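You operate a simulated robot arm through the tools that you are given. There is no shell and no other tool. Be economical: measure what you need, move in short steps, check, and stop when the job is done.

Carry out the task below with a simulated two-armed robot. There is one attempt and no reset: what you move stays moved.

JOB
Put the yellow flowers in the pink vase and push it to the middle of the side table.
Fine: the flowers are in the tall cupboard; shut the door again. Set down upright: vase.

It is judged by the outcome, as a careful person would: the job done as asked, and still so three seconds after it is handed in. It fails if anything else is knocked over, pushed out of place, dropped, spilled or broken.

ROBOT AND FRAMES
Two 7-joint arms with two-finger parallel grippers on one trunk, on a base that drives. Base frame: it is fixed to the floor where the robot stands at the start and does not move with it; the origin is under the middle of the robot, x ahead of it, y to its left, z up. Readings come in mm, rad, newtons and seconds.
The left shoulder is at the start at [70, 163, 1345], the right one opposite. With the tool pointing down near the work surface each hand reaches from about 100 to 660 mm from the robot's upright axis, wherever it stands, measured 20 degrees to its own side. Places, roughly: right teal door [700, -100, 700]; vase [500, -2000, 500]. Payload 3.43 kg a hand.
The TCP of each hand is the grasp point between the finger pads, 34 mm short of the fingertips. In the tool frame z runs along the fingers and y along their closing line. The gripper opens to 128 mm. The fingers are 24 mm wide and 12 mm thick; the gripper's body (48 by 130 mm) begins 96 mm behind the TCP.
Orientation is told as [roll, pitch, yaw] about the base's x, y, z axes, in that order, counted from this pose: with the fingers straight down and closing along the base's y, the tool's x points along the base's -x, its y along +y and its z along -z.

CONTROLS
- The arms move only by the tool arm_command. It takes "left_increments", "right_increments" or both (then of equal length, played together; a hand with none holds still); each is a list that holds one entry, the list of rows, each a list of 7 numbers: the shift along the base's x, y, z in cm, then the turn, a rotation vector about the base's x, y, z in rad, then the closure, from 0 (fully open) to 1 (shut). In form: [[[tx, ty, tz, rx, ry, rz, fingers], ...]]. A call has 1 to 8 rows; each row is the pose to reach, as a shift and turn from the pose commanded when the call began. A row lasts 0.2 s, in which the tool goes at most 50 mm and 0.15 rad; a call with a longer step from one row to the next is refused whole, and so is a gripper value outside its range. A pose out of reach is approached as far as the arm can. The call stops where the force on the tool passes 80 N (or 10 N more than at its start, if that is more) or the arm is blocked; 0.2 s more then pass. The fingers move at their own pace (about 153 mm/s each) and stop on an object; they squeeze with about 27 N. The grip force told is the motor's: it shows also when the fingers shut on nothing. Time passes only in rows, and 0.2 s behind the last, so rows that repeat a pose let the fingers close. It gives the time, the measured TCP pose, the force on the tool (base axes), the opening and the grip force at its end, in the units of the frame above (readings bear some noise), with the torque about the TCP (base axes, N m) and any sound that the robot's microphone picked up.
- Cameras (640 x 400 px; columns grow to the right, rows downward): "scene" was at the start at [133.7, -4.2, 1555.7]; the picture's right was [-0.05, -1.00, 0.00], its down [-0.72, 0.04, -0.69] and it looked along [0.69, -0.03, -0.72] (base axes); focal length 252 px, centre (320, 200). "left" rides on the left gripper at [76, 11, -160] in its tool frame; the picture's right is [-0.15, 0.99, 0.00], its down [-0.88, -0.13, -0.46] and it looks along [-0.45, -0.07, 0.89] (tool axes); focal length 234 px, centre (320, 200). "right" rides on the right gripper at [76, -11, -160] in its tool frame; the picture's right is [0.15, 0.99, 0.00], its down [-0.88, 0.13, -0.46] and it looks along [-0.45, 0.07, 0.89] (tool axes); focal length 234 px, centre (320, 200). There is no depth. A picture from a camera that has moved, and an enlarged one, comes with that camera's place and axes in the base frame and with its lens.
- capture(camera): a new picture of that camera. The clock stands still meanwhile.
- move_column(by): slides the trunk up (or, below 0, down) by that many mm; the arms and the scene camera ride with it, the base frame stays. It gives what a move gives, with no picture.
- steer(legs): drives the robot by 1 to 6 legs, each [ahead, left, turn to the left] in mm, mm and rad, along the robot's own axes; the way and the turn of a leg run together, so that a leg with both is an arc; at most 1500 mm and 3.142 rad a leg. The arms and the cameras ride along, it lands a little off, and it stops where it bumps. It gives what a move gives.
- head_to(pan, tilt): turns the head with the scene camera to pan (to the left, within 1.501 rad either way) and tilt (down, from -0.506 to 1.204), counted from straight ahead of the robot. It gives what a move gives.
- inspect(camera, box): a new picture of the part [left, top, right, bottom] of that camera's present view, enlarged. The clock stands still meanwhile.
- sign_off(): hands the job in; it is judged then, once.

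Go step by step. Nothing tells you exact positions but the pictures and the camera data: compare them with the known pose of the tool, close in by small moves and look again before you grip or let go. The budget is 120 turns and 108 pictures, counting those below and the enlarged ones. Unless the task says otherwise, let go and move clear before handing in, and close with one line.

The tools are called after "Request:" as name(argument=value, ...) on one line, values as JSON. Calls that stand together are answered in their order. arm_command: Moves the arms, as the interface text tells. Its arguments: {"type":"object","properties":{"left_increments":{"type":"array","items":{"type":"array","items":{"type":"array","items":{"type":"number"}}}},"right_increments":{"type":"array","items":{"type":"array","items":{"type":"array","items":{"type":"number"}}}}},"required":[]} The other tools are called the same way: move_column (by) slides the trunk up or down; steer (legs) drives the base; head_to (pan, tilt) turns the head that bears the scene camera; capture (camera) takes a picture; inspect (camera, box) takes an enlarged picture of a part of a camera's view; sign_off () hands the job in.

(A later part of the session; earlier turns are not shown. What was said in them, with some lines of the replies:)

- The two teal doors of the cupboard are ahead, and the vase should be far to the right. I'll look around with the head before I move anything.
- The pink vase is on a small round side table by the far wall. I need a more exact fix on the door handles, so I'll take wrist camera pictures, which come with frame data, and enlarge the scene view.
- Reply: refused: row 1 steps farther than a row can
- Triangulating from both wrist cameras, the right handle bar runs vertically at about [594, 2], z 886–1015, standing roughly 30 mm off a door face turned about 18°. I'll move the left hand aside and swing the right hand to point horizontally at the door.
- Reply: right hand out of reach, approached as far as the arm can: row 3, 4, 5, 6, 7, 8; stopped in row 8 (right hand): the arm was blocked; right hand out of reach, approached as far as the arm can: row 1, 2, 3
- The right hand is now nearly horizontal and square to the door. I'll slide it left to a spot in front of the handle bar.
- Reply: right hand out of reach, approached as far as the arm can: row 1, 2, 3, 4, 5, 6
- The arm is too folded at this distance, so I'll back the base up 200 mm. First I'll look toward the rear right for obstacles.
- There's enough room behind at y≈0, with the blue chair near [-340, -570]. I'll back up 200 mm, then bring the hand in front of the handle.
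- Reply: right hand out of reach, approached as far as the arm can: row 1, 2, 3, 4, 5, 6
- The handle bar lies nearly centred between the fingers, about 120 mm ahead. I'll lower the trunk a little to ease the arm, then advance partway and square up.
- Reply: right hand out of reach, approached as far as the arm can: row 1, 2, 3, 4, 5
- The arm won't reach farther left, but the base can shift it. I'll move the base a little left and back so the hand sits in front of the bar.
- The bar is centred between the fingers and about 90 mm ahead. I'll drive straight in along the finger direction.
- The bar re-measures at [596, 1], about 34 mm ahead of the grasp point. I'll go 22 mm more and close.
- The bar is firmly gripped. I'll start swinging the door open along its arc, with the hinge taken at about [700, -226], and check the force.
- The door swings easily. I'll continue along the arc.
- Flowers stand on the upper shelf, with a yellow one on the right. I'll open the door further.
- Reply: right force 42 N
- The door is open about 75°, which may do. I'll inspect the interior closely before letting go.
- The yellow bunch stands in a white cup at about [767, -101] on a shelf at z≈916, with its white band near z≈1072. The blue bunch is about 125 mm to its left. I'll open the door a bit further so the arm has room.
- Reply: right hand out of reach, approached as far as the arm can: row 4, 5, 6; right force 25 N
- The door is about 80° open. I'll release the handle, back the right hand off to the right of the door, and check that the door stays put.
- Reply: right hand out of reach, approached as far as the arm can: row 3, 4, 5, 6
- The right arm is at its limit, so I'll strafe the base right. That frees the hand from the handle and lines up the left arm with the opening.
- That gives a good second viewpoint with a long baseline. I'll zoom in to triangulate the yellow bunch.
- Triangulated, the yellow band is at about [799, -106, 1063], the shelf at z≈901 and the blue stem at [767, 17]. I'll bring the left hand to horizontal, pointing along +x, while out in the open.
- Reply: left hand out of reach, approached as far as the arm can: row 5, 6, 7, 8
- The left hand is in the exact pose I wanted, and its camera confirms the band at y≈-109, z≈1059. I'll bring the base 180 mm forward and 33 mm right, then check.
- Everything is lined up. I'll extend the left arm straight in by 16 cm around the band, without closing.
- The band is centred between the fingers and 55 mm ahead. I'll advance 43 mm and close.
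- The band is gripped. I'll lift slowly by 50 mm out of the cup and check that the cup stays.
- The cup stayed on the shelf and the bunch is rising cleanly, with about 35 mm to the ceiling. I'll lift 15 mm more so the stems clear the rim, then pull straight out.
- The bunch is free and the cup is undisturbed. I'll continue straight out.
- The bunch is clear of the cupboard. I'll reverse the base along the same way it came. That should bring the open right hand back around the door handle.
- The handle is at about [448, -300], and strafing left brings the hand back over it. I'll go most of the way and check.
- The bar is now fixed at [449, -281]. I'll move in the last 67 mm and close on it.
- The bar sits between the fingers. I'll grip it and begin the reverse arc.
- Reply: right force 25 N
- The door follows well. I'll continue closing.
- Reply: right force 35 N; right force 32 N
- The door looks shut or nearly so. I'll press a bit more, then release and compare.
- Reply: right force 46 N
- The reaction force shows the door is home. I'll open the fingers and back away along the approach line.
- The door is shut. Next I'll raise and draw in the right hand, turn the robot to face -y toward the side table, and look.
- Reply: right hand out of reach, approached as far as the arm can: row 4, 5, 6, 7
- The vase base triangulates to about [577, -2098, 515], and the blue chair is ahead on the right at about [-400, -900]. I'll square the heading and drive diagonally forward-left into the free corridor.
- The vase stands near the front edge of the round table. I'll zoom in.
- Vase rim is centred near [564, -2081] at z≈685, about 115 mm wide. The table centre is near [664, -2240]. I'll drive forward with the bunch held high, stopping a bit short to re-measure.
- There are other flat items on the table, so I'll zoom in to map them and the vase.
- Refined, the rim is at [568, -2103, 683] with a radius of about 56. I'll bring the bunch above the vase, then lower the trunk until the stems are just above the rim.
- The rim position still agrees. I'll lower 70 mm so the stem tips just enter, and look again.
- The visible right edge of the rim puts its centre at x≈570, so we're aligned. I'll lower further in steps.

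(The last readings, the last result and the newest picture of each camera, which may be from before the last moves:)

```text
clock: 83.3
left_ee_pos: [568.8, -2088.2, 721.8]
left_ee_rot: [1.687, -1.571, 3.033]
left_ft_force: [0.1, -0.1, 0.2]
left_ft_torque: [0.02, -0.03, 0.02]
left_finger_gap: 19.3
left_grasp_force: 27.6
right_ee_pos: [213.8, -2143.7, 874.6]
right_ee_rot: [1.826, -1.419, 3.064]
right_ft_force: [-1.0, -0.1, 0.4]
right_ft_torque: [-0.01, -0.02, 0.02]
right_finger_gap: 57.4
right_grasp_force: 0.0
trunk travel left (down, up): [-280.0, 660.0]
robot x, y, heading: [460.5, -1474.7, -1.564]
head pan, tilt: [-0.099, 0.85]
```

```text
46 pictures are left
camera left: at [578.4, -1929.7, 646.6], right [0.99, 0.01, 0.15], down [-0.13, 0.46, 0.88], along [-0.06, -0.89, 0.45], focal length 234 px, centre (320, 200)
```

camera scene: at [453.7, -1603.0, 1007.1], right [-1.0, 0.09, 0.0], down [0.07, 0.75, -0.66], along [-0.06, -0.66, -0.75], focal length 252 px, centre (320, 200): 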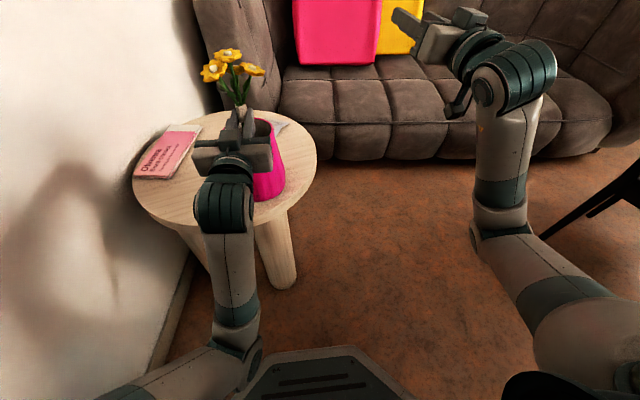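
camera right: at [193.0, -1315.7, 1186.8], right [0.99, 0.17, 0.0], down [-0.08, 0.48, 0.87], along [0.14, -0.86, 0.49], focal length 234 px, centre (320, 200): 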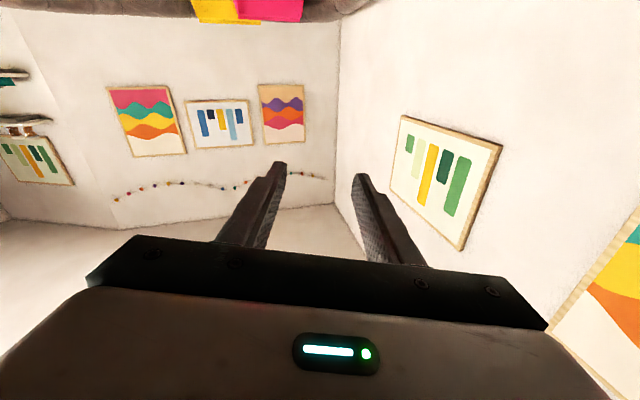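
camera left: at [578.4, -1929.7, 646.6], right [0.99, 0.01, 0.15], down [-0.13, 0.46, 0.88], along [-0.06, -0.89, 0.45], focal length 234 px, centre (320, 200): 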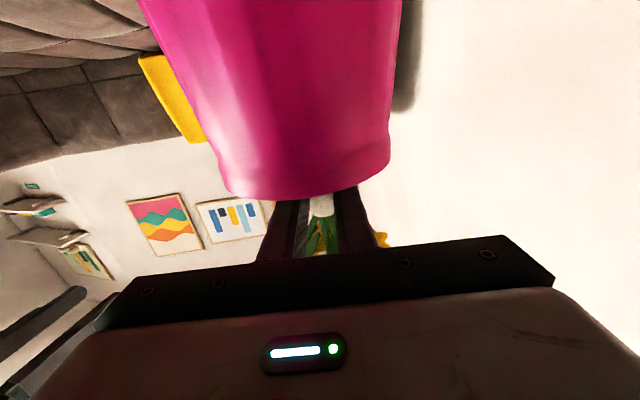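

The stems are inside the vase, since its wall hides them in the wrist view. The rim looks centred near [562, -2077] at z≈700. I'll centre the bunch a little, lower a few mm, and loosen the fingers slightly so it slides down while guided.

Request:
arm_command(left_increments=[[[-0.2, 0.4, 0, 0, 0, 0, 1], [-0.4, 0.8, -0.2, 0, 0, 0, 1], [-0.5, 1.2, -0.4, 0, 0, 0, 1], [-0.5, 1.2, -0.4, 0, 0, 0, 1]]])

Request:
arm_command(left_increments=[[[0, 0, 0, 0, 0, 0, 0.845], [0, 0, 0, 0, 0, 0, 0.84], [0, 0, 0, 0, 0, 0, 0.83]]])

Request:
capture(camera="left")

Request:
capture(camera="scene")

```text
clock: 84.3
left_ee_pos: [574.1, -2080.9, 731.9]
left_ee_rot: [2.427, -1.527, 2.307]
left_ft_force: [-0.9, -0.1, -0.9]
left_ft_torque: [0.01, -0.02, -0.03]
left_finger_gap: 18.9
left_grasp_force: 26.7
right_ee_pos: [214.9, -2145.2, 874.5]
right_ee_rot: [1.825, -1.419, 3.064]
right_ft_force: [-0.3, -0.4, -0.3]
right_ft_torque: [0.02, -0.02, 0.02]
right_finger_gap: 57.5
right_grasp_force: 0.1
trunk travel left (down, up): [-280.0, 660.0]
robot x, y, heading: [459.2, -1471.3, -1.562]
head pan, tilt: [-0.099, 0.85]
```

```text
clock: 85.1
left_ee_pos: [573.9, -2079.9, 729.8]
left_ee_rot: [2.334, -1.528, 2.397]
left_ft_force: [0.0, -0.6, 0.3]
left_ft_torque: [0.02, -0.02, -0.02]
left_finger_gap: 21.8
left_grasp_force: 0.7
right_ee_pos: [213.9, -2144.5, 874.8]
right_ee_rot: [1.824, -1.42, 3.064]
right_ft_force: [-0.2, -0.1, -0.7]
right_ft_torque: [-0.02, 0.01, 0.01]
right_finger_gap: 57.8
right_grasp_force: 0.1
trunk travel left (down, up): [-280.0, 660.0]
robot x, y, heading: [456.3, -1474.2, -1.571]
head pan, tilt: [-0.099, 0.85]
```

```text
45 pictures are left
camera left: at [583.9, -1924.1, 649.4], right [0.98, 0.03, 0.18], down [-0.17, 0.48, 0.86], along [-0.06, -0.88, 0.47], focal length 234 px, centre (320, 200)
```

left: 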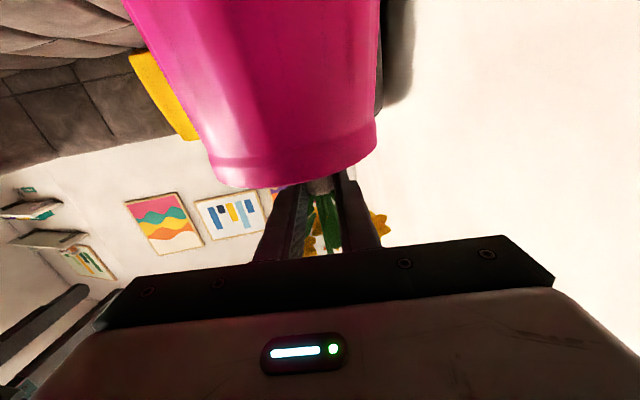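

```text
44 pictures are left
camera scene: at [453.7, -1603.3, 1007.0], right [-1.0, 0.09, 0.0], down [0.07, 0.75, -0.66], along [-0.06, -0.66, -0.75], focal length 252 px, centre (320, 200)
```

scene: 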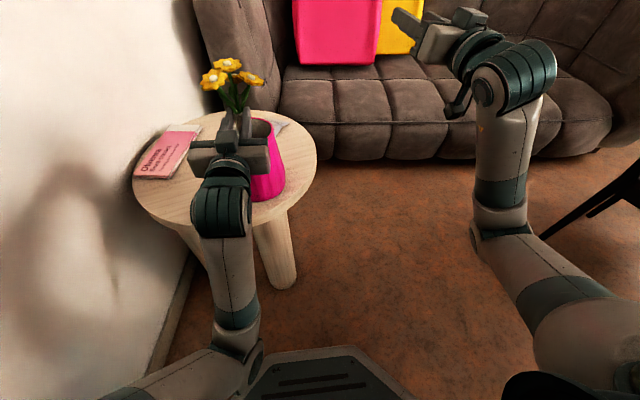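

The bunch slid down and is now loose between the fingers. I'll open wider and back the base straight off.

Request:
arm_command(left_increments=[[[0, 0, 0, 0, 0, 0, 0.75], [0, 0, 0, 0, 0, 0, 0.65], [0, 0, 0, 0, 0, 0, 0.5], [0, 0, 0, 0, 0, 0, 0.3], [0, 0, 0, 0, 0, 0, 0.3]]])

Request:
capture(camera="left")

Request:
inspect(camera="scene", box=[160, 20, 340, 220])

```text
clock: 86.3
left_ee_pos: [573.6, -2080.5, 726.4]
left_ee_rot: [2.213, -1.531, 2.516]
left_ft_force: [0.4, -0.3, -0.1]
left_ft_torque: [-0.03, 0.0, -0.01]
left_finger_gap: 89.4
left_grasp_force: 0.0
right_ee_pos: [213.1, -2143.7, 875.3]
right_ee_rot: [1.825, -1.418, 3.066]
right_ft_force: [0.0, 0.1, 0.2]
right_ft_torque: [0.02, 0.01, -0.01]
right_finger_gap: 57.4
right_grasp_force: 0.0
trunk travel left (down, up): [-280.0, 660.0]
robot x, y, heading: [454.8, -1475.1, -1.565]
head pan, tilt: [-0.099, 0.85]
```

```text
43 pictures are left
camera left: at [583.9, -1923.2, 647.4], right [0.98, 0.02, 0.18], down [-0.17, 0.47, 0.86], along [-0.06, -0.88, 0.47], focal length 234 px, centre (320, 200)
```

left: 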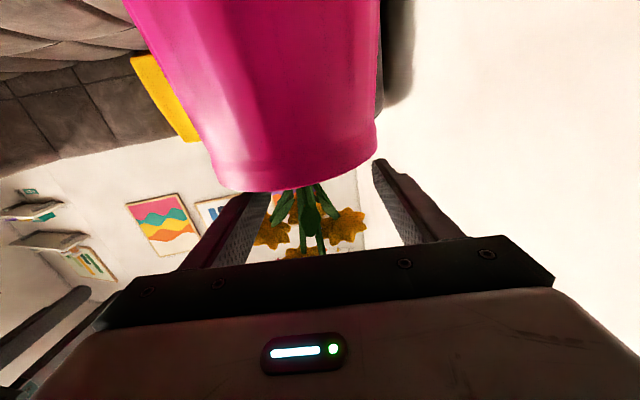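

```text
2.00 times, centred on (250, 120) of scene
camera zoom: at [453.7, -1603.2, 1007.0], right [-1.0, 0.09, 0.0], down [0.07, 0.75, -0.66], along [-0.06, -0.66, -0.75], focal length 505 px, centre (460, 360)
```

zoom: 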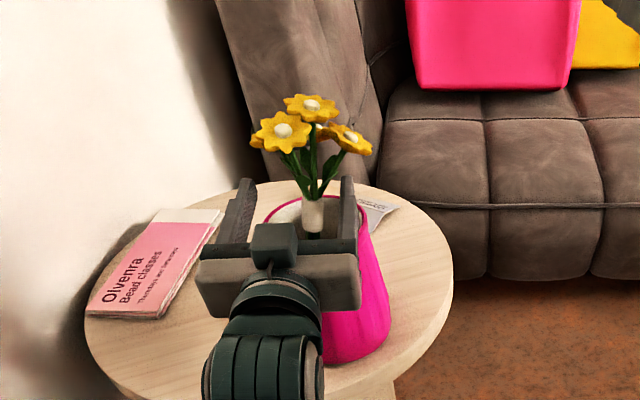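

The yellow flowers are standing in the vase. I'll back straight away.

Request:
steer(legs=[[-250, 0, 0]])

Request:
head_to(pan=0.2, tilt=0.7)

Request:
capture(camera="scene")

```text
clock: 88.2
left_ee_pos: [569.0, -1825.7, 723.8]
left_ee_rot: [2.065, -1.532, 2.659]
left_ft_force: [-0.6, -0.8, -0.3]
left_ft_torque: [-0.02, 0.01, 0.0]
left_finger_gap: 89.6
left_grasp_force: 0.1
right_ee_pos: [209.7, -1886.9, 874.0]
right_ee_rot: [1.827, -1.418, 3.055]
right_ft_force: [0.8, 0.2, -0.7]
right_ft_torque: [-0.01, 0.01, 0.0]
right_finger_gap: 57.3
right_grasp_force: 0.0
trunk travel left (down, up): [-280.0, 660.0]
robot x, y, heading: [457.2, -1219.3, -1.571]
head pan, tilt: [-0.099, 0.85]
```

```text
clock: 89.0
left_ee_pos: [569.5, -1826.1, 722.6]
left_ee_rot: [2.048, -1.529, 2.68]
left_ft_force: [-0.4, -0.8, 0.8]
left_ft_torque: [-0.05, -0.01, 0.01]
left_finger_gap: 89.8
left_grasp_force: 0.1
right_ee_pos: [209.1, -1887.4, 874.2]
right_ee_rot: [1.824, -1.418, 3.056]
right_ft_force: [0.7, -0.5, -0.6]
right_ft_torque: [0.03, -0.01, 0.02]
right_finger_gap: 57.7
right_grasp_force: 0.0
trunk travel left (down, up): [-280.0, 660.0]
robot x, y, heading: [457.6, -1223.1, -1.572]
head pan, tilt: [0.201, 0.7]
```

```text
41 pictures are left
camera scene: at [477.0, -1354.2, 1019.3], right [-0.98, -0.2, 0.0], down [-0.13, 0.63, -0.76], along [0.15, -0.75, -0.64], focal length 252 px, centre (320, 200)
```

scene: 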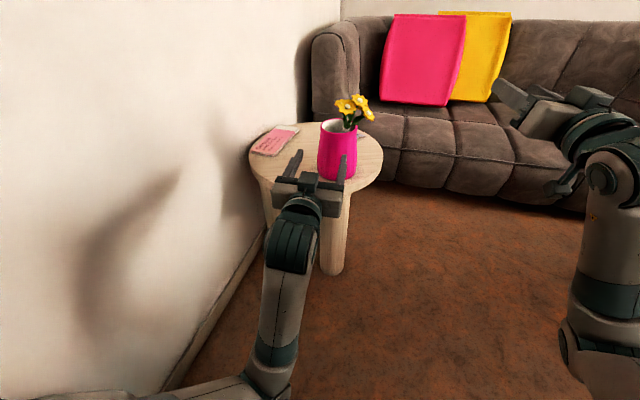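

The flowers rest stably in the vase. I'll raise the trunk for a clear view from above to measure the table and vase exactly.

Request:
move_column(by=400)

Request:
steer(legs=[[0, -330, 0]])

Request:
head_to(pan=0.5, tilt=0.8)

Request:
capture(camera="scene")

```text
clock: 92.8
left_ee_pos: [569.2, -1826.5, 1122.6]
left_ee_rot: [2.026, -1.529, 2.7]
left_ft_force: [0.8, 0.1, -0.1]
left_ft_torque: [0.02, 0.02, -0.02]
left_finger_gap: 89.8
left_grasp_force: 0.0
right_ee_pos: [209.9, -1887.1, 1273.8]
right_ee_rot: [1.824, -1.418, 3.058]
right_ft_force: [0.4, -0.3, -0.5]
right_ft_torque: [0.06, 0.01, 0.01]
right_finger_gap: 57.7
right_grasp_force: 0.1
trunk travel left (down, up): [-680.0, 260.0]
robot x, y, heading: [461.4, -1220.3, -1.574]
head pan, tilt: [0.201, 0.7]
```

```text
clock: 95.0
left_ee_pos: [237.8, -1824.8, 1121.7]
left_ee_rot: [2.037, -1.53, 2.691]
left_ft_force: [0.8, 0.1, 0.2]
left_ft_torque: [0.02, -0.01, -0.01]
left_finger_gap: 89.5
left_grasp_force: 0.1
right_ee_pos: [-121.8, -1889.2, 1273.7]
right_ee_rot: [1.827, -1.418, 3.06]
right_ft_force: [-0.7, 0.4, -0.5]
right_ft_torque: [-0.02, -0.01, 0.0]
right_finger_gap: 57.5
right_grasp_force: 0.0
trunk travel left (down, up): [-680.0, 260.0]
robot x, y, heading: [127.3, -1219.2, -1.574]
head pan, tilt: [0.201, 0.7]
```

```text
clock: 95.8
left_ee_pos: [238.0, -1824.5, 1123.7]
left_ee_rot: [2.039, -1.528, 2.69]
left_ft_force: [-0.9, -0.1, 0.8]
left_ft_torque: [0.01, 0.03, 0.02]
left_finger_gap: 89.4
left_grasp_force: 0.1
right_ee_pos: [-122.1, -1888.8, 1275.1]
right_ee_rot: [1.825, -1.418, 3.06]
right_ft_force: [0.1, -0.1, 0.1]
right_ft_torque: [0.01, 0.01, 0.0]
right_finger_gap: 57.7
right_grasp_force: 0.0
trunk travel left (down, up): [-680.0, 260.0]
robot x, y, heading: [125.9, -1219.1, -1.569]
head pan, tilt: [0.499, 0.799]
```

```text
40 pictures are left
camera scene: at [166.1, -1341.7, 1411.1], right [-0.88, -0.48, 0.0], down [-0.34, 0.63, -0.7], along [0.33, -0.61, -0.72], focal length 252 px, centre (320, 200)
```

scene: 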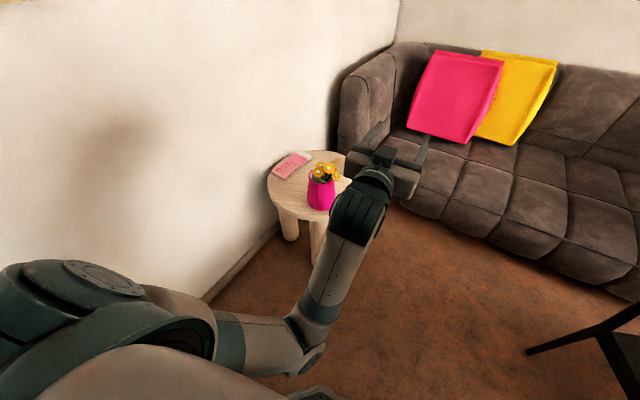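

The left arm hides part of the table. I'll turn the base left to face along the intended push direction, which also opens the view.

Request:
steer(legs=[[0, 0, 0.64]])

Request:
head_to(pan=-0.1, tilt=0.75)

Request:
capture(camera="scene")

```text
clock: 98.0
left_ee_pos: [578.3, -1637.5, 1123.1]
left_ee_rot: [2.041, -1.529, -2.953]
left_ft_force: [-0.6, -0.1, -0.5]
left_ft_torque: [0.01, -0.02, -0.01]
left_finger_gap: 89.5
left_grasp_force: 0.0
right_ee_pos: [327.6, -1903.0, 1274.1]
right_ee_rot: [1.826, -1.42, -2.58]
right_ft_force: [0.2, -0.6, -0.1]
right_ft_torque: [-0.02, 0.02, -0.01]
right_finger_gap: 57.7
right_grasp_force: 0.0
trunk travel left (down, up): [-680.0, 260.0]
robot x, y, heading: [122.9, -1220.0, -0.931]
head pan, tilt: [0.499, 0.799]
```

```text
clock: 99.0
left_ee_pos: [578.4, -1637.5, 1123.0]
left_ee_rot: [2.037, -1.528, -2.95]
left_ft_force: [0.1, 0.2, -0.7]
left_ft_torque: [-0.02, -0.02, -0.04]
left_finger_gap: 89.4
left_grasp_force: 0.2
right_ee_pos: [327.1, -1903.4, 1274.1]
right_ee_rot: [1.826, -1.419, -2.581]
right_ft_force: [-0.5, -0.3, -0.1]
right_ft_torque: [-0.03, 0.0, 0.01]
right_finger_gap: 57.5
right_grasp_force: 0.1
trunk travel left (down, up): [-680.0, 260.0]
robot x, y, heading: [125.5, -1221.5, -0.925]
head pan, tilt: [-0.099, 0.75]
```

```text
39 pictures are left
camera scene: at [200.2, -1331.7, 1415.0], right [-0.86, -0.52, 0.0], down [-0.35, 0.58, -0.73], along [0.38, -0.63, -0.68], focal length 252 px, centre (320, 200)
```

scene: 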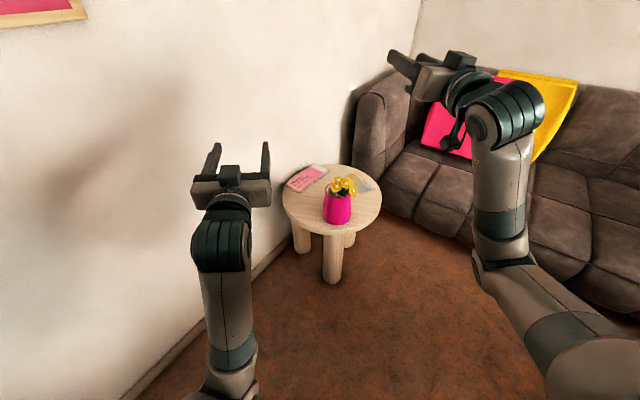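

Now the whole table top is visible. I'll zoom in for accurate edges.

Request:
inspect(camera="scene", box=[272, 150, 392, 250])

```text
4.00 times, centred on (332, 200) of scene
camera zoom: at [200.2, -1331.7, 1415.0], right [-0.86, -0.52, 0.0], down [-0.35, 0.58, -0.73], along [0.38, -0.63, -0.68], focal length 1009 px, centre (272, 200)
```

zoom: 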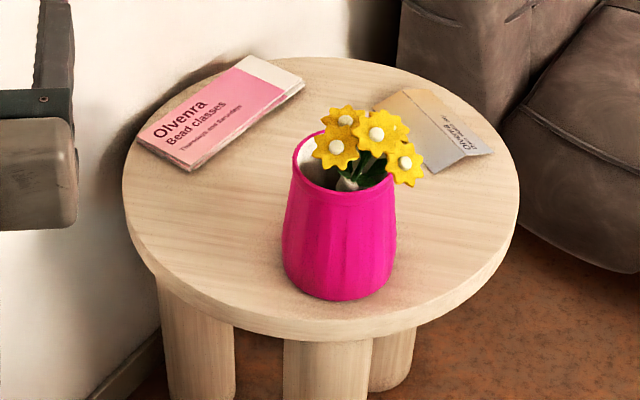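

Measured on the table plane, the table centre is about [677, -2249] with radius 265, and the vase base is at [572, -2111] with radius about 70. It needs a push of about 173 mm, almost exactly along the robot's present heading. I'll tilt the left hand 45° down with fingers spread about 50 mm as a two-point pusher.

Request:
arm_command(left_increments=[[[0, 0, 0, 0.105, 0.079, 0, 0.61], [0, 0, 0, 0.209, 0.158, 0, 0.61], [0, 0, 0, 0.313, 0.236, 0, 0.61], [0, 0, 0, 0.418, 0.315, 0, 0.61], [0, 0, 0, 0.522, 0.394, 0, 0.61], [0, 0, 0, 0.626, 0.473, 0, 0.61]]])

Request:
capture(camera="left")

```text
clock: 100.5
left_ee_pos: [644.8, -1651.4, 1064.8]
left_ee_rot: [0.167, -0.81, -1.002]
left_ft_force: [0.4, -0.5, -0.3]
left_ft_torque: [0.01, 0.01, 0.0]
left_finger_gap: 49.7
left_grasp_force: 0.0
left hand out of reach, approached as far as the arm can: row 5, 6
right_ee_pos: [326.5, -1902.7, 1274.9]
right_ee_rot: [1.827, -1.419, -2.582]
right_ft_force: [0.2, -0.4, -0.5]
right_ft_torque: [-0.03, -0.02, 0.02]
right_finger_gap: 57.6
right_grasp_force: 0.0
trunk travel left (down, up): [-680.0, 260.0]
robot x, y, heading: [122.9, -1220.6, -0.932]
head pan, tilt: [-0.099, 0.75]
stopped in row 6 (left hand): the arm was blocked; the commanded pose is now the measured one
```

```text
37 pictures are left
camera left: at [541.3, -1521.3, 1120.4], right [0.81, 0.54, 0.22], down [-0.01, -0.36, 0.93], along [0.58, -0.76, -0.29], focal length 234 px, centre (320, 200)
```

left: 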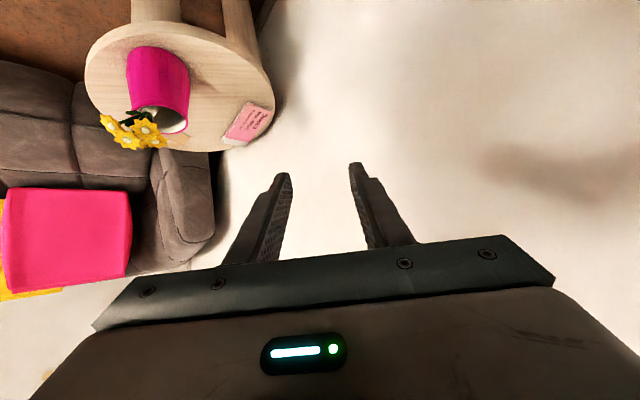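

The hand is tilted about 43° down, roughly along the push direction. I'll drive the base so the hand is behind the vase while still high, then check.

Request:
steer(legs=[[0, -335, 0], [165, 0, 0]])

Request:
capture(camera="scene")

Request:
capture(camera="left")

```text
clock: 103.8
left_ee_pos: [485.6, -1977.4, 1063.4]
left_ee_rot: [0.165, -0.808, -0.99]
left_ft_force: [0.3, -0.1, -1.0]
left_ft_torque: [-0.01, -0.02, 0.02]
left_finger_gap: 49.6
left_grasp_force: 0.0
right_ee_pos: [171.3, -2231.2, 1274.7]
right_ee_rot: [1.825, -1.419, -2.567]
right_ft_force: [0.0, -0.1, 0.3]
right_ft_torque: [0.03, -0.01, 0.02]
right_finger_gap: 57.5
right_grasp_force: 0.1
trunk travel left (down, up): [-680.0, 260.0]
robot x, y, heading: [-37.4, -1554.5, -0.916]
head pan, tilt: [-0.099, 0.75]
```

```text
36 pictures are left
camera scene: at [37.6, -1661.4, 1415.0], right [-0.85, -0.53, 0.0], down [-0.36, 0.58, -0.73], along [0.39, -0.62, -0.68], focal length 252 px, centre (320, 200)
```

scene: 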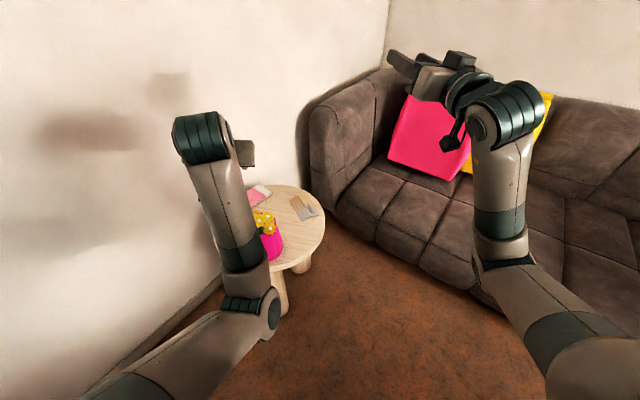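

```text
35 pictures are left
camera left: at [380.9, -1847.5, 1119.5], right [0.81, 0.55, 0.22], down [-0.01, -0.36, 0.93], along [0.59, -0.75, -0.29], focal length 234 px, centre (320, 200)
```

left: 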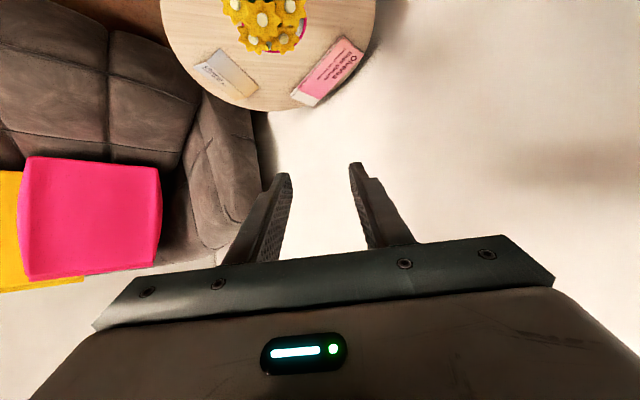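

The hand is behind the vase with the sofa well away. I'll lower the trunk in stages.

Request:
move_column(by=-330)

Request:
capture(camera="left")

Request:
capture(camera="scene")

```text
clock: 107.0
left_ee_pos: [487.1, -1977.9, 734.5]
left_ee_rot: [0.167, -0.81, -0.99]
left_ft_force: [-0.1, 0.0, -0.1]
left_ft_torque: [-0.01, -0.02, 0.03]
left_finger_gap: 49.8
left_grasp_force: 0.0
right_ee_pos: [171.7, -2231.6, 945.3]
right_ee_rot: [1.826, -1.417, -2.571]
right_ft_force: [-0.8, -0.1, 0.9]
right_ft_torque: [0.0, -0.04, 0.0]
right_finger_gap: 57.7
right_grasp_force: 0.0
trunk travel left (down, up): [-350.0, 590.0]
robot x, y, heading: [-39.1, -1549.2, -0.916]
head pan, tilt: [-0.099, 0.75]
```

```text
34 pictures are left
camera left: at [380.8, -1847.0, 789.7], right [0.81, 0.55, 0.22], down [-0.01, -0.36, 0.93], along [0.59, -0.75, -0.29], focal length 234 px, centre (320, 200)
```

left: 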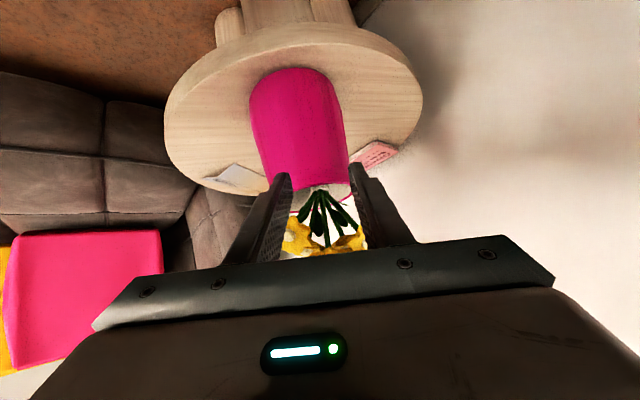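

```text
33 pictures are left
camera scene: at [37.2, -1660.9, 1085.1], right [-0.85, -0.53, 0.0], down [-0.36, 0.58, -0.73], along [0.39, -0.62, -0.68], focal length 252 px, centre (320, 200)
```

scene: 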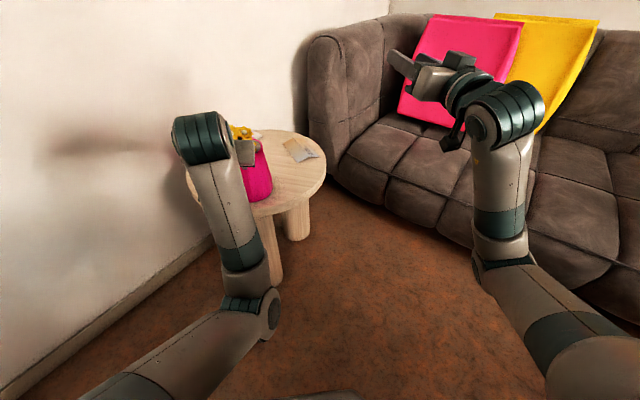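

The wrist view confirms it: table centre near [677, -2249], vase near [578, -2106], and the hand lined up behind it. I'll lower to pushing height.

Request:
move_column(by=-150)

Request:
capture(camera="left")

Request:
capture(camera="scene")

```text
clock: 108.8
left_ee_pos: [486.6, -1977.3, 584.2]
left_ee_rot: [0.167, -0.81, -0.99]
left_ft_force: [0.2, 0.3, -0.6]
left_ft_torque: [0.01, 0.01, 0.0]
left_finger_gap: 50.0
left_grasp_force: 0.1
right_ee_pos: [169.5, -2231.4, 795.0]
right_ee_rot: [1.829, -1.419, -2.571]
right_ft_force: [0.2, 0.5, -0.5]
right_ft_torque: [0.02, -0.02, 0.01]
right_finger_gap: 57.4
right_grasp_force: 0.1
trunk travel left (down, up): [-200.0, 740.0]
robot x, y, heading: [-37.6, -1553.1, -0.911]
head pan, tilt: [-0.099, 0.75]
```

```text
32 pictures are left
camera left: at [380.8, -1846.9, 639.8], right [0.81, 0.55, 0.22], down [-0.01, -0.36, 0.93], along [0.59, -0.75, -0.29], focal length 234 px, centre (320, 200)
```

left: 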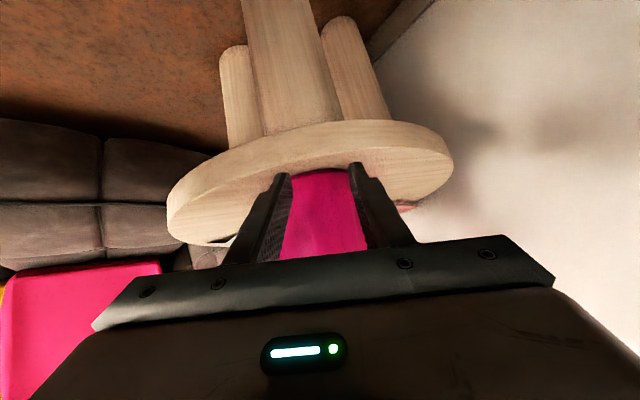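

```text
31 pictures are left
camera scene: at [37.2, -1660.9, 935.1], right [-0.85, -0.53, 0.0], down [-0.36, 0.58, -0.73], along [0.39, -0.62, -0.68], focal length 252 px, centre (320, 200)
```

scene: 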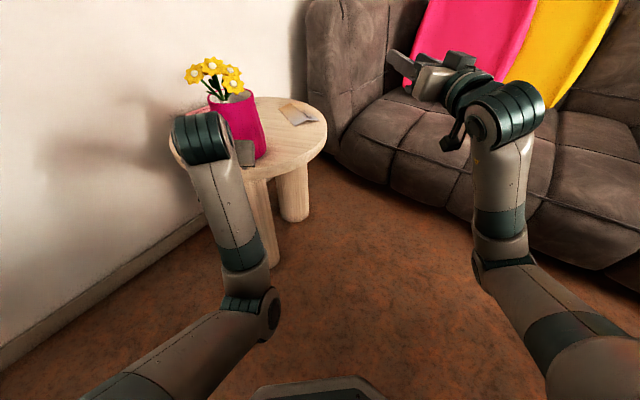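

The tips are just above table height. I'll advance to near contact and check.

Request:
steer(legs=[[45, 0, 0]])

Request:
capture(camera="left")

Request:
inspect(camera="scene", box=[150, 40, 350, 200])

```text
clock: 109.7
left_ee_pos: [513.1, -2013.4, 583.7]
left_ee_rot: [0.168, -0.808, -0.991]
left_ft_force: [0.3, 0.5, 1.0]
left_ft_torque: [-0.01, 0.03, -0.02]
left_finger_gap: 50.0
left_grasp_force: 0.1
right_ee_pos: [197.0, -2266.3, 795.1]
right_ee_rot: [1.824, -1.42, -2.569]
right_ft_force: [0.4, 0.3, -0.3]
right_ft_torque: [-0.01, -0.01, 0.01]
right_finger_gap: 57.5
right_grasp_force: 0.0
trunk travel left (down, up): [-200.0, 740.0]
robot x, y, heading: [-16.9, -1586.3, -0.915]
head pan, tilt: [-0.099, 0.75]
```

```text
30 pictures are left
camera left: at [407.7, -1882.4, 639.4], right [0.81, 0.55, 0.22], down [-0.01, -0.36, 0.93], along [0.59, -0.75, -0.29], focal length 234 px, centre (320, 200)
```

left: 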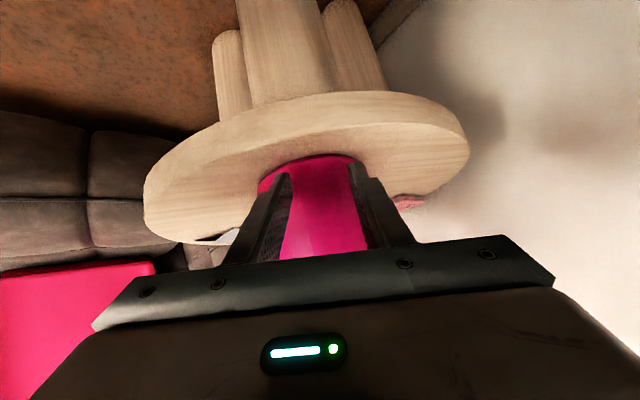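

```text
2.50 times, centred on (250, 120) of scene
camera zoom: at [64.2, -1696.3, 935.0], right [-0.85, -0.53, 0.0], down [-0.36, 0.58, -0.73], along [0.39, -0.62, -0.68], focal length 631 px, centre (495, 400)
```

zoom: 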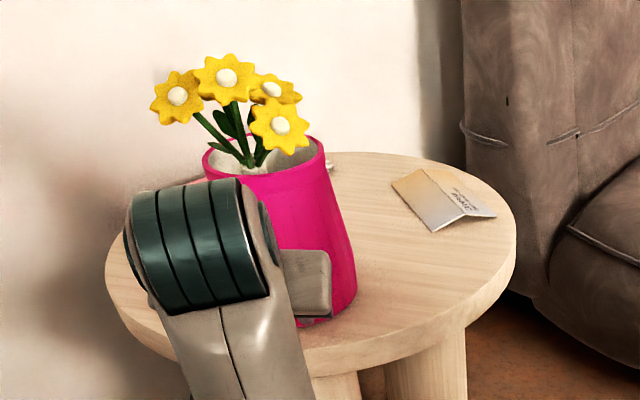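

The fingers straddle the vase symmetrically, with contact just ahead. I'll push with small base moves, checking the vase each time.

Request:
steer(legs=[[40, 0, 0]])

Request:
capture(camera="left")

Request:
inspect(camera="scene", box=[150, 40, 350, 200])

```text
clock: 110.6
left_ee_pos: [537.3, -2044.6, 584.2]
left_ee_rot: [0.169, -0.807, -0.992]
left_ft_force: [-0.2, -0.2, 0.4]
left_ft_torque: [0.0, 0.02, 0.01]
left_finger_gap: 49.8
left_grasp_force: 0.1
right_ee_pos: [221.0, -2297.2, 794.0]
right_ee_rot: [1.824, -1.419, -2.569]
right_ft_force: [-0.1, 0.6, 0.0]
right_ft_torque: [0.01, 0.0, -0.03]
right_finger_gap: 57.6
right_grasp_force: 0.0
trunk travel left (down, up): [-200.0, 740.0]
robot x, y, heading: [12.4, -1617.5, -0.92]
head pan, tilt: [-0.099, 0.75]
```

```text
28 pictures are left
camera left: at [431.4, -1913.6, 639.4], right [0.81, 0.55, 0.22], down [-0.01, -0.36, 0.93], along [0.59, -0.75, -0.29], focal length 234 px, centre (320, 200)
```

left: 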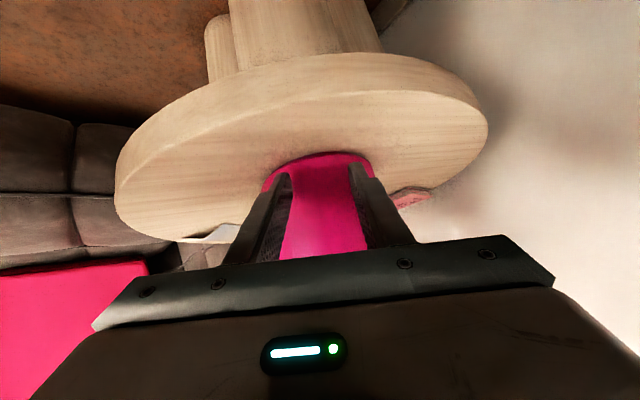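

```text
2.50 times, centred on (250, 120) of scene
camera zoom: at [87.8, -1727.3, 935.0], right [-0.85, -0.53, 0.0], down [-0.36, 0.58, -0.73], along [0.38, -0.62, -0.68], focal length 631 px, centre (495, 400)
```

zoom: 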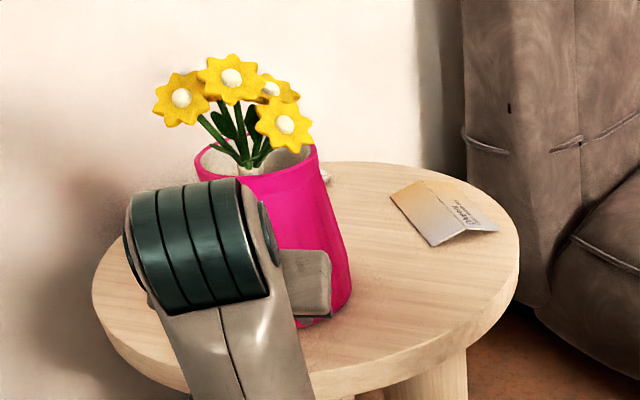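

The vase moves upright with the hand, and about 130 mm remains. I'll keep pushing in two small legs.

Request:
steer(legs=[[40, -4, 0], [40, -4, 0]])

Request:
inspect(camera="scene", box=[150, 40, 350, 200])

Request:
capture(camera="left")

```text
clock: 111.9
left_ee_pos: [578.0, -2114.3, 583.1]
left_ee_rot: [0.17, -0.808, -0.992]
left_ft_force: [-0.5, 0.2, 0.3]
left_ft_torque: [0.02, -0.03, -0.04]
left_finger_gap: 49.9
left_grasp_force: 0.0
right_ee_pos: [262.3, -2365.8, 794.2]
right_ee_rot: [1.82, -1.418, -2.571]
right_ft_force: [0.4, -0.1, 0.0]
right_ft_torque: [0.06, 0.01, -0.01]
right_finger_gap: 57.6
right_grasp_force: 0.0
trunk travel left (down, up): [-200.0, 740.0]
robot x, y, heading: [52.9, -1683.5, -0.918]
head pan, tilt: [-0.099, 0.75]
```

```text
2.50 times, centred on (250, 120) of scene
camera zoom: at [129.6, -1795.5, 935.0], right [-0.85, -0.52, 0.0], down [-0.36, 0.58, -0.73], along [0.38, -0.62, -0.68], focal length 631 px, centre (495, 400)
```

zoom: 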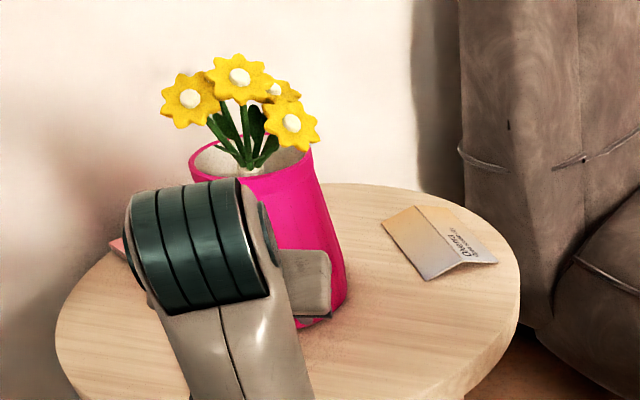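

```text
25 pictures are left
camera left: at [473.1, -1982.4, 639.4], right [0.81, 0.55, 0.22], down [-0.01, -0.36, 0.93], along [0.59, -0.75, -0.29], focal length 234 px, centre (320, 200)
```

left: 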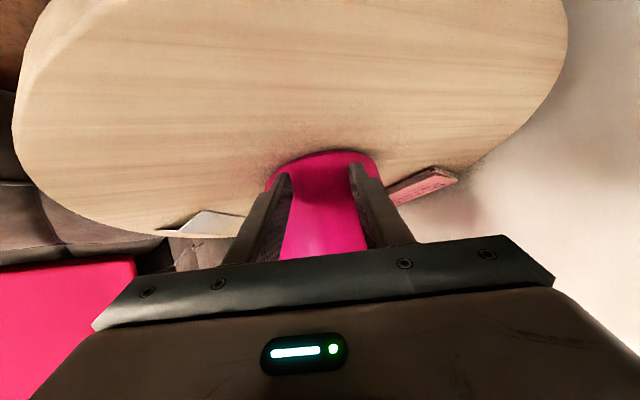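

About 50 mm remains by my estimate. I'll push 35 mm more, then back off and look from above for a precise check.

Request:
steer(legs=[[35, 0, 0]])

Request:
steer(legs=[[-150, 0, 0]])

Request:
move_column(by=480)

Request:
capture(camera="scene")

```text
clock: 112.8
left_ee_pos: [599.1, -2140.0, 583.9]
left_ee_rot: [0.169, -0.809, -0.994]
left_ft_force: [-0.4, 0.2, -0.3]
left_ft_torque: [-0.01, 0.0, 0.02]
left_finger_gap: 49.9
left_grasp_force: 0.0
right_ee_pos: [283.2, -2393.0, 794.2]
right_ee_rot: [1.821, -1.418, -2.57]
right_ft_force: [-0.4, -0.7, 0.4]
right_ft_torque: [-0.03, 0.01, 0.0]
right_finger_gap: 57.7
right_grasp_force: 0.1
trunk travel left (down, up): [-200.0, 740.0]
robot x, y, heading: [72.8, -1715.2, -0.921]
head pan, tilt: [-0.099, 0.75]
```

```text
clock: 114.2
left_ee_pos: [508.1, -2021.7, 583.2]
left_ee_rot: [0.169, -0.808, -0.993]
left_ft_force: [0.6, -0.7, -0.3]
left_ft_torque: [0.01, -0.01, -0.03]
left_finger_gap: 50.1
left_grasp_force: 0.0
right_ee_pos: [193.1, -2274.0, 794.3]
right_ee_rot: [1.825, -1.419, -2.57]
right_ft_force: [-0.3, -0.1, 0.1]
right_ft_torque: [-0.02, -0.01, 0.02]
right_finger_gap: 57.9
right_grasp_force: 0.0
trunk travel left (down, up): [-200.0, 740.0]
robot x, y, heading: [-17.6, -1594.3, -0.915]
head pan, tilt: [-0.099, 0.75]
```

```text
refused: 480 is not a number from -400 to 400
```

```text
24 pictures are left
camera scene: at [60.5, -1704.7, 935.1], right [-0.85, -0.52, 0.0], down [-0.36, 0.58, -0.73], along [0.38, -0.62, -0.68], focal length 252 px, centre (320, 200)
```

scene: 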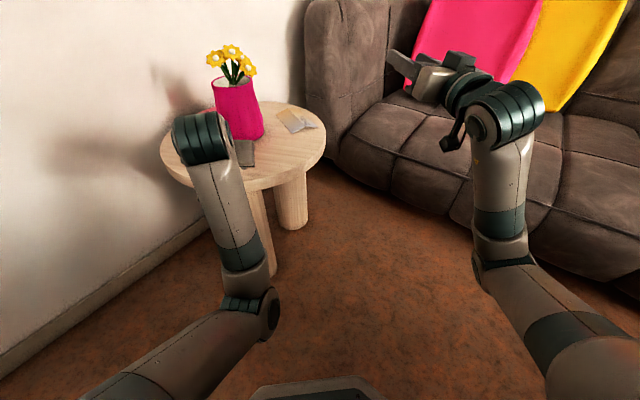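

The vase stands upright nearer the middle. I'll raise the trunk for an overhead check with both cameras.

Request:
move_column(by=330)

Request:
capture(camera="left")

Request:
inspect(camera="scene", box=[170, 120, 350, 280])

```text
clock: 117.4
left_ee_pos: [510.5, -2023.2, 913.2]
left_ee_rot: [0.168, -0.808, -0.994]
left_ft_force: [-0.3, 0.2, -0.5]
left_ft_torque: [0.01, -0.01, 0.01]
left_finger_gap: 50.2
left_grasp_force: 0.0
right_ee_pos: [192.3, -2275.1, 1124.4]
right_ee_rot: [1.821, -1.42, -2.571]
right_ft_force: [0.6, -1.0, 0.2]
right_ft_torque: [0.01, 0.02, 0.01]
right_finger_gap: 57.4
right_grasp_force: 0.0
trunk travel left (down, up): [-530.0, 410.0]
robot x, y, heading: [-17.8, -1596.2, -0.917]
head pan, tilt: [-0.099, 0.75]
```

```text
23 pictures are left
camera left: at [404.5, -1891.6, 969.3], right [0.81, 0.55, 0.22], down [-0.01, -0.36, 0.93], along [0.59, -0.75, -0.29], focal length 234 px, centre (320, 200)
```

left: 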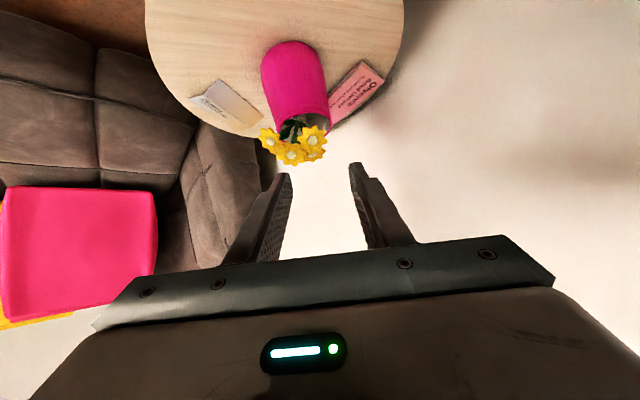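

```text
2.50 times, centred on (260, 200) of scene
camera zoom: at [60.7, -1705.1, 1265.0], right [-0.85, -0.52, 0.0], down [-0.36, 0.58, -0.73], along [0.38, -0.62, -0.68], focal length 631 px, centre (470, 200)
```

zoom: 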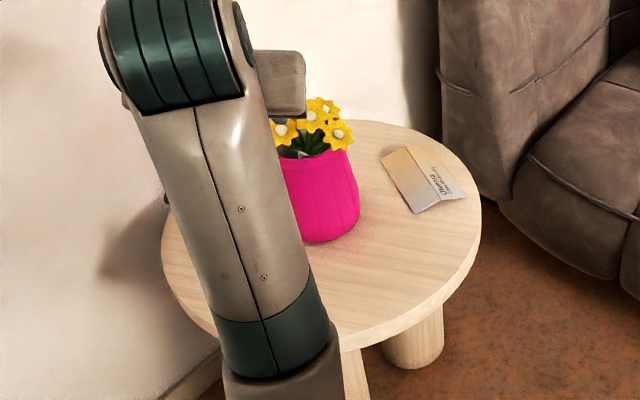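

The arm hides part of the table. I'll back off and shift left for a clear view.

Request:
steer(legs=[[-280, 0, 0], [0, 280, 0]])

Request:
capture(camera="scene")

```text
clock: 120.9
left_ee_pos: [566.6, -1631.8, 914.1]
left_ee_rot: [0.171, -0.809, -0.994]
left_ft_force: [0.8, -0.8, 0.2]
left_ft_torque: [-0.03, 0.01, 0.04]
left_finger_gap: 49.9
left_grasp_force: 0.0
right_ee_pos: [249.3, -1884.2, 1123.9]
right_ee_rot: [1.823, -1.419, -2.573]
right_ft_force: [0.4, 0.5, 0.8]
right_ft_torque: [0.0, 0.01, -0.03]
right_finger_gap: 57.4
right_grasp_force: 0.1
trunk travel left (down, up): [-530.0, 410.0]
robot x, y, heading: [37.0, -1201.3, -0.918]
head pan, tilt: [-0.099, 0.75]
```

```text
21 pictures are left
camera scene: at [118.4, -1313.2, 1265.0], right [-0.85, -0.52, 0.0], down [-0.36, 0.58, -0.73], along [0.38, -0.62, -0.68], focal length 252 px, centre (320, 200)
```

scene: 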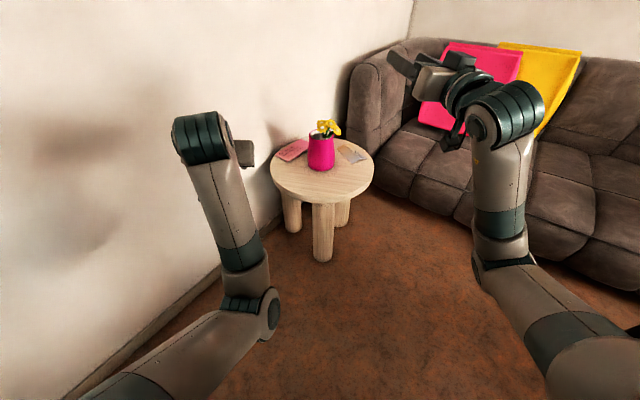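

Request:
inspect(camera="scene", box=[262, 105, 382, 205])

```text
4.00 times, centred on (322, 155) of scene
camera zoom: at [118.4, -1313.2, 1265.0], right [-0.85, -0.52, 0.0], down [-0.36, 0.58, -0.73], along [0.38, -0.62, -0.68], focal length 1009 px, centre (312, 380)
```

zoom: 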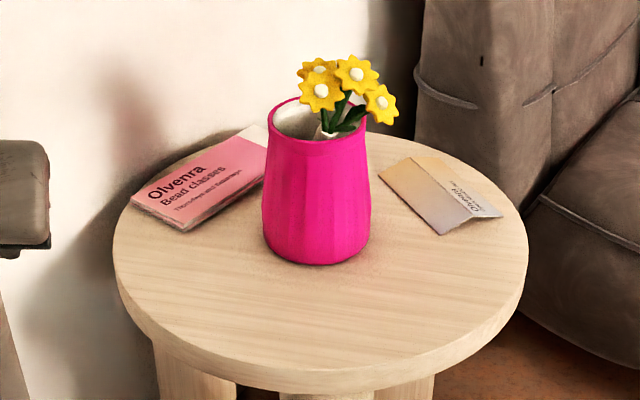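

The flowers stand in the upright vase. It sits about 15 mm from the table's centre by my measurement, clear of the booklet and the card. The door is shut and both hands are clear, so I'm handing in.

Request:
sign_off()

```text
The job is handed in.
```

The yellow flowers are in the pink vase, and the vase stands upright about 15 mm from the middle of the side table. The cupboard door is shut, and I saw nothing else disturbed.
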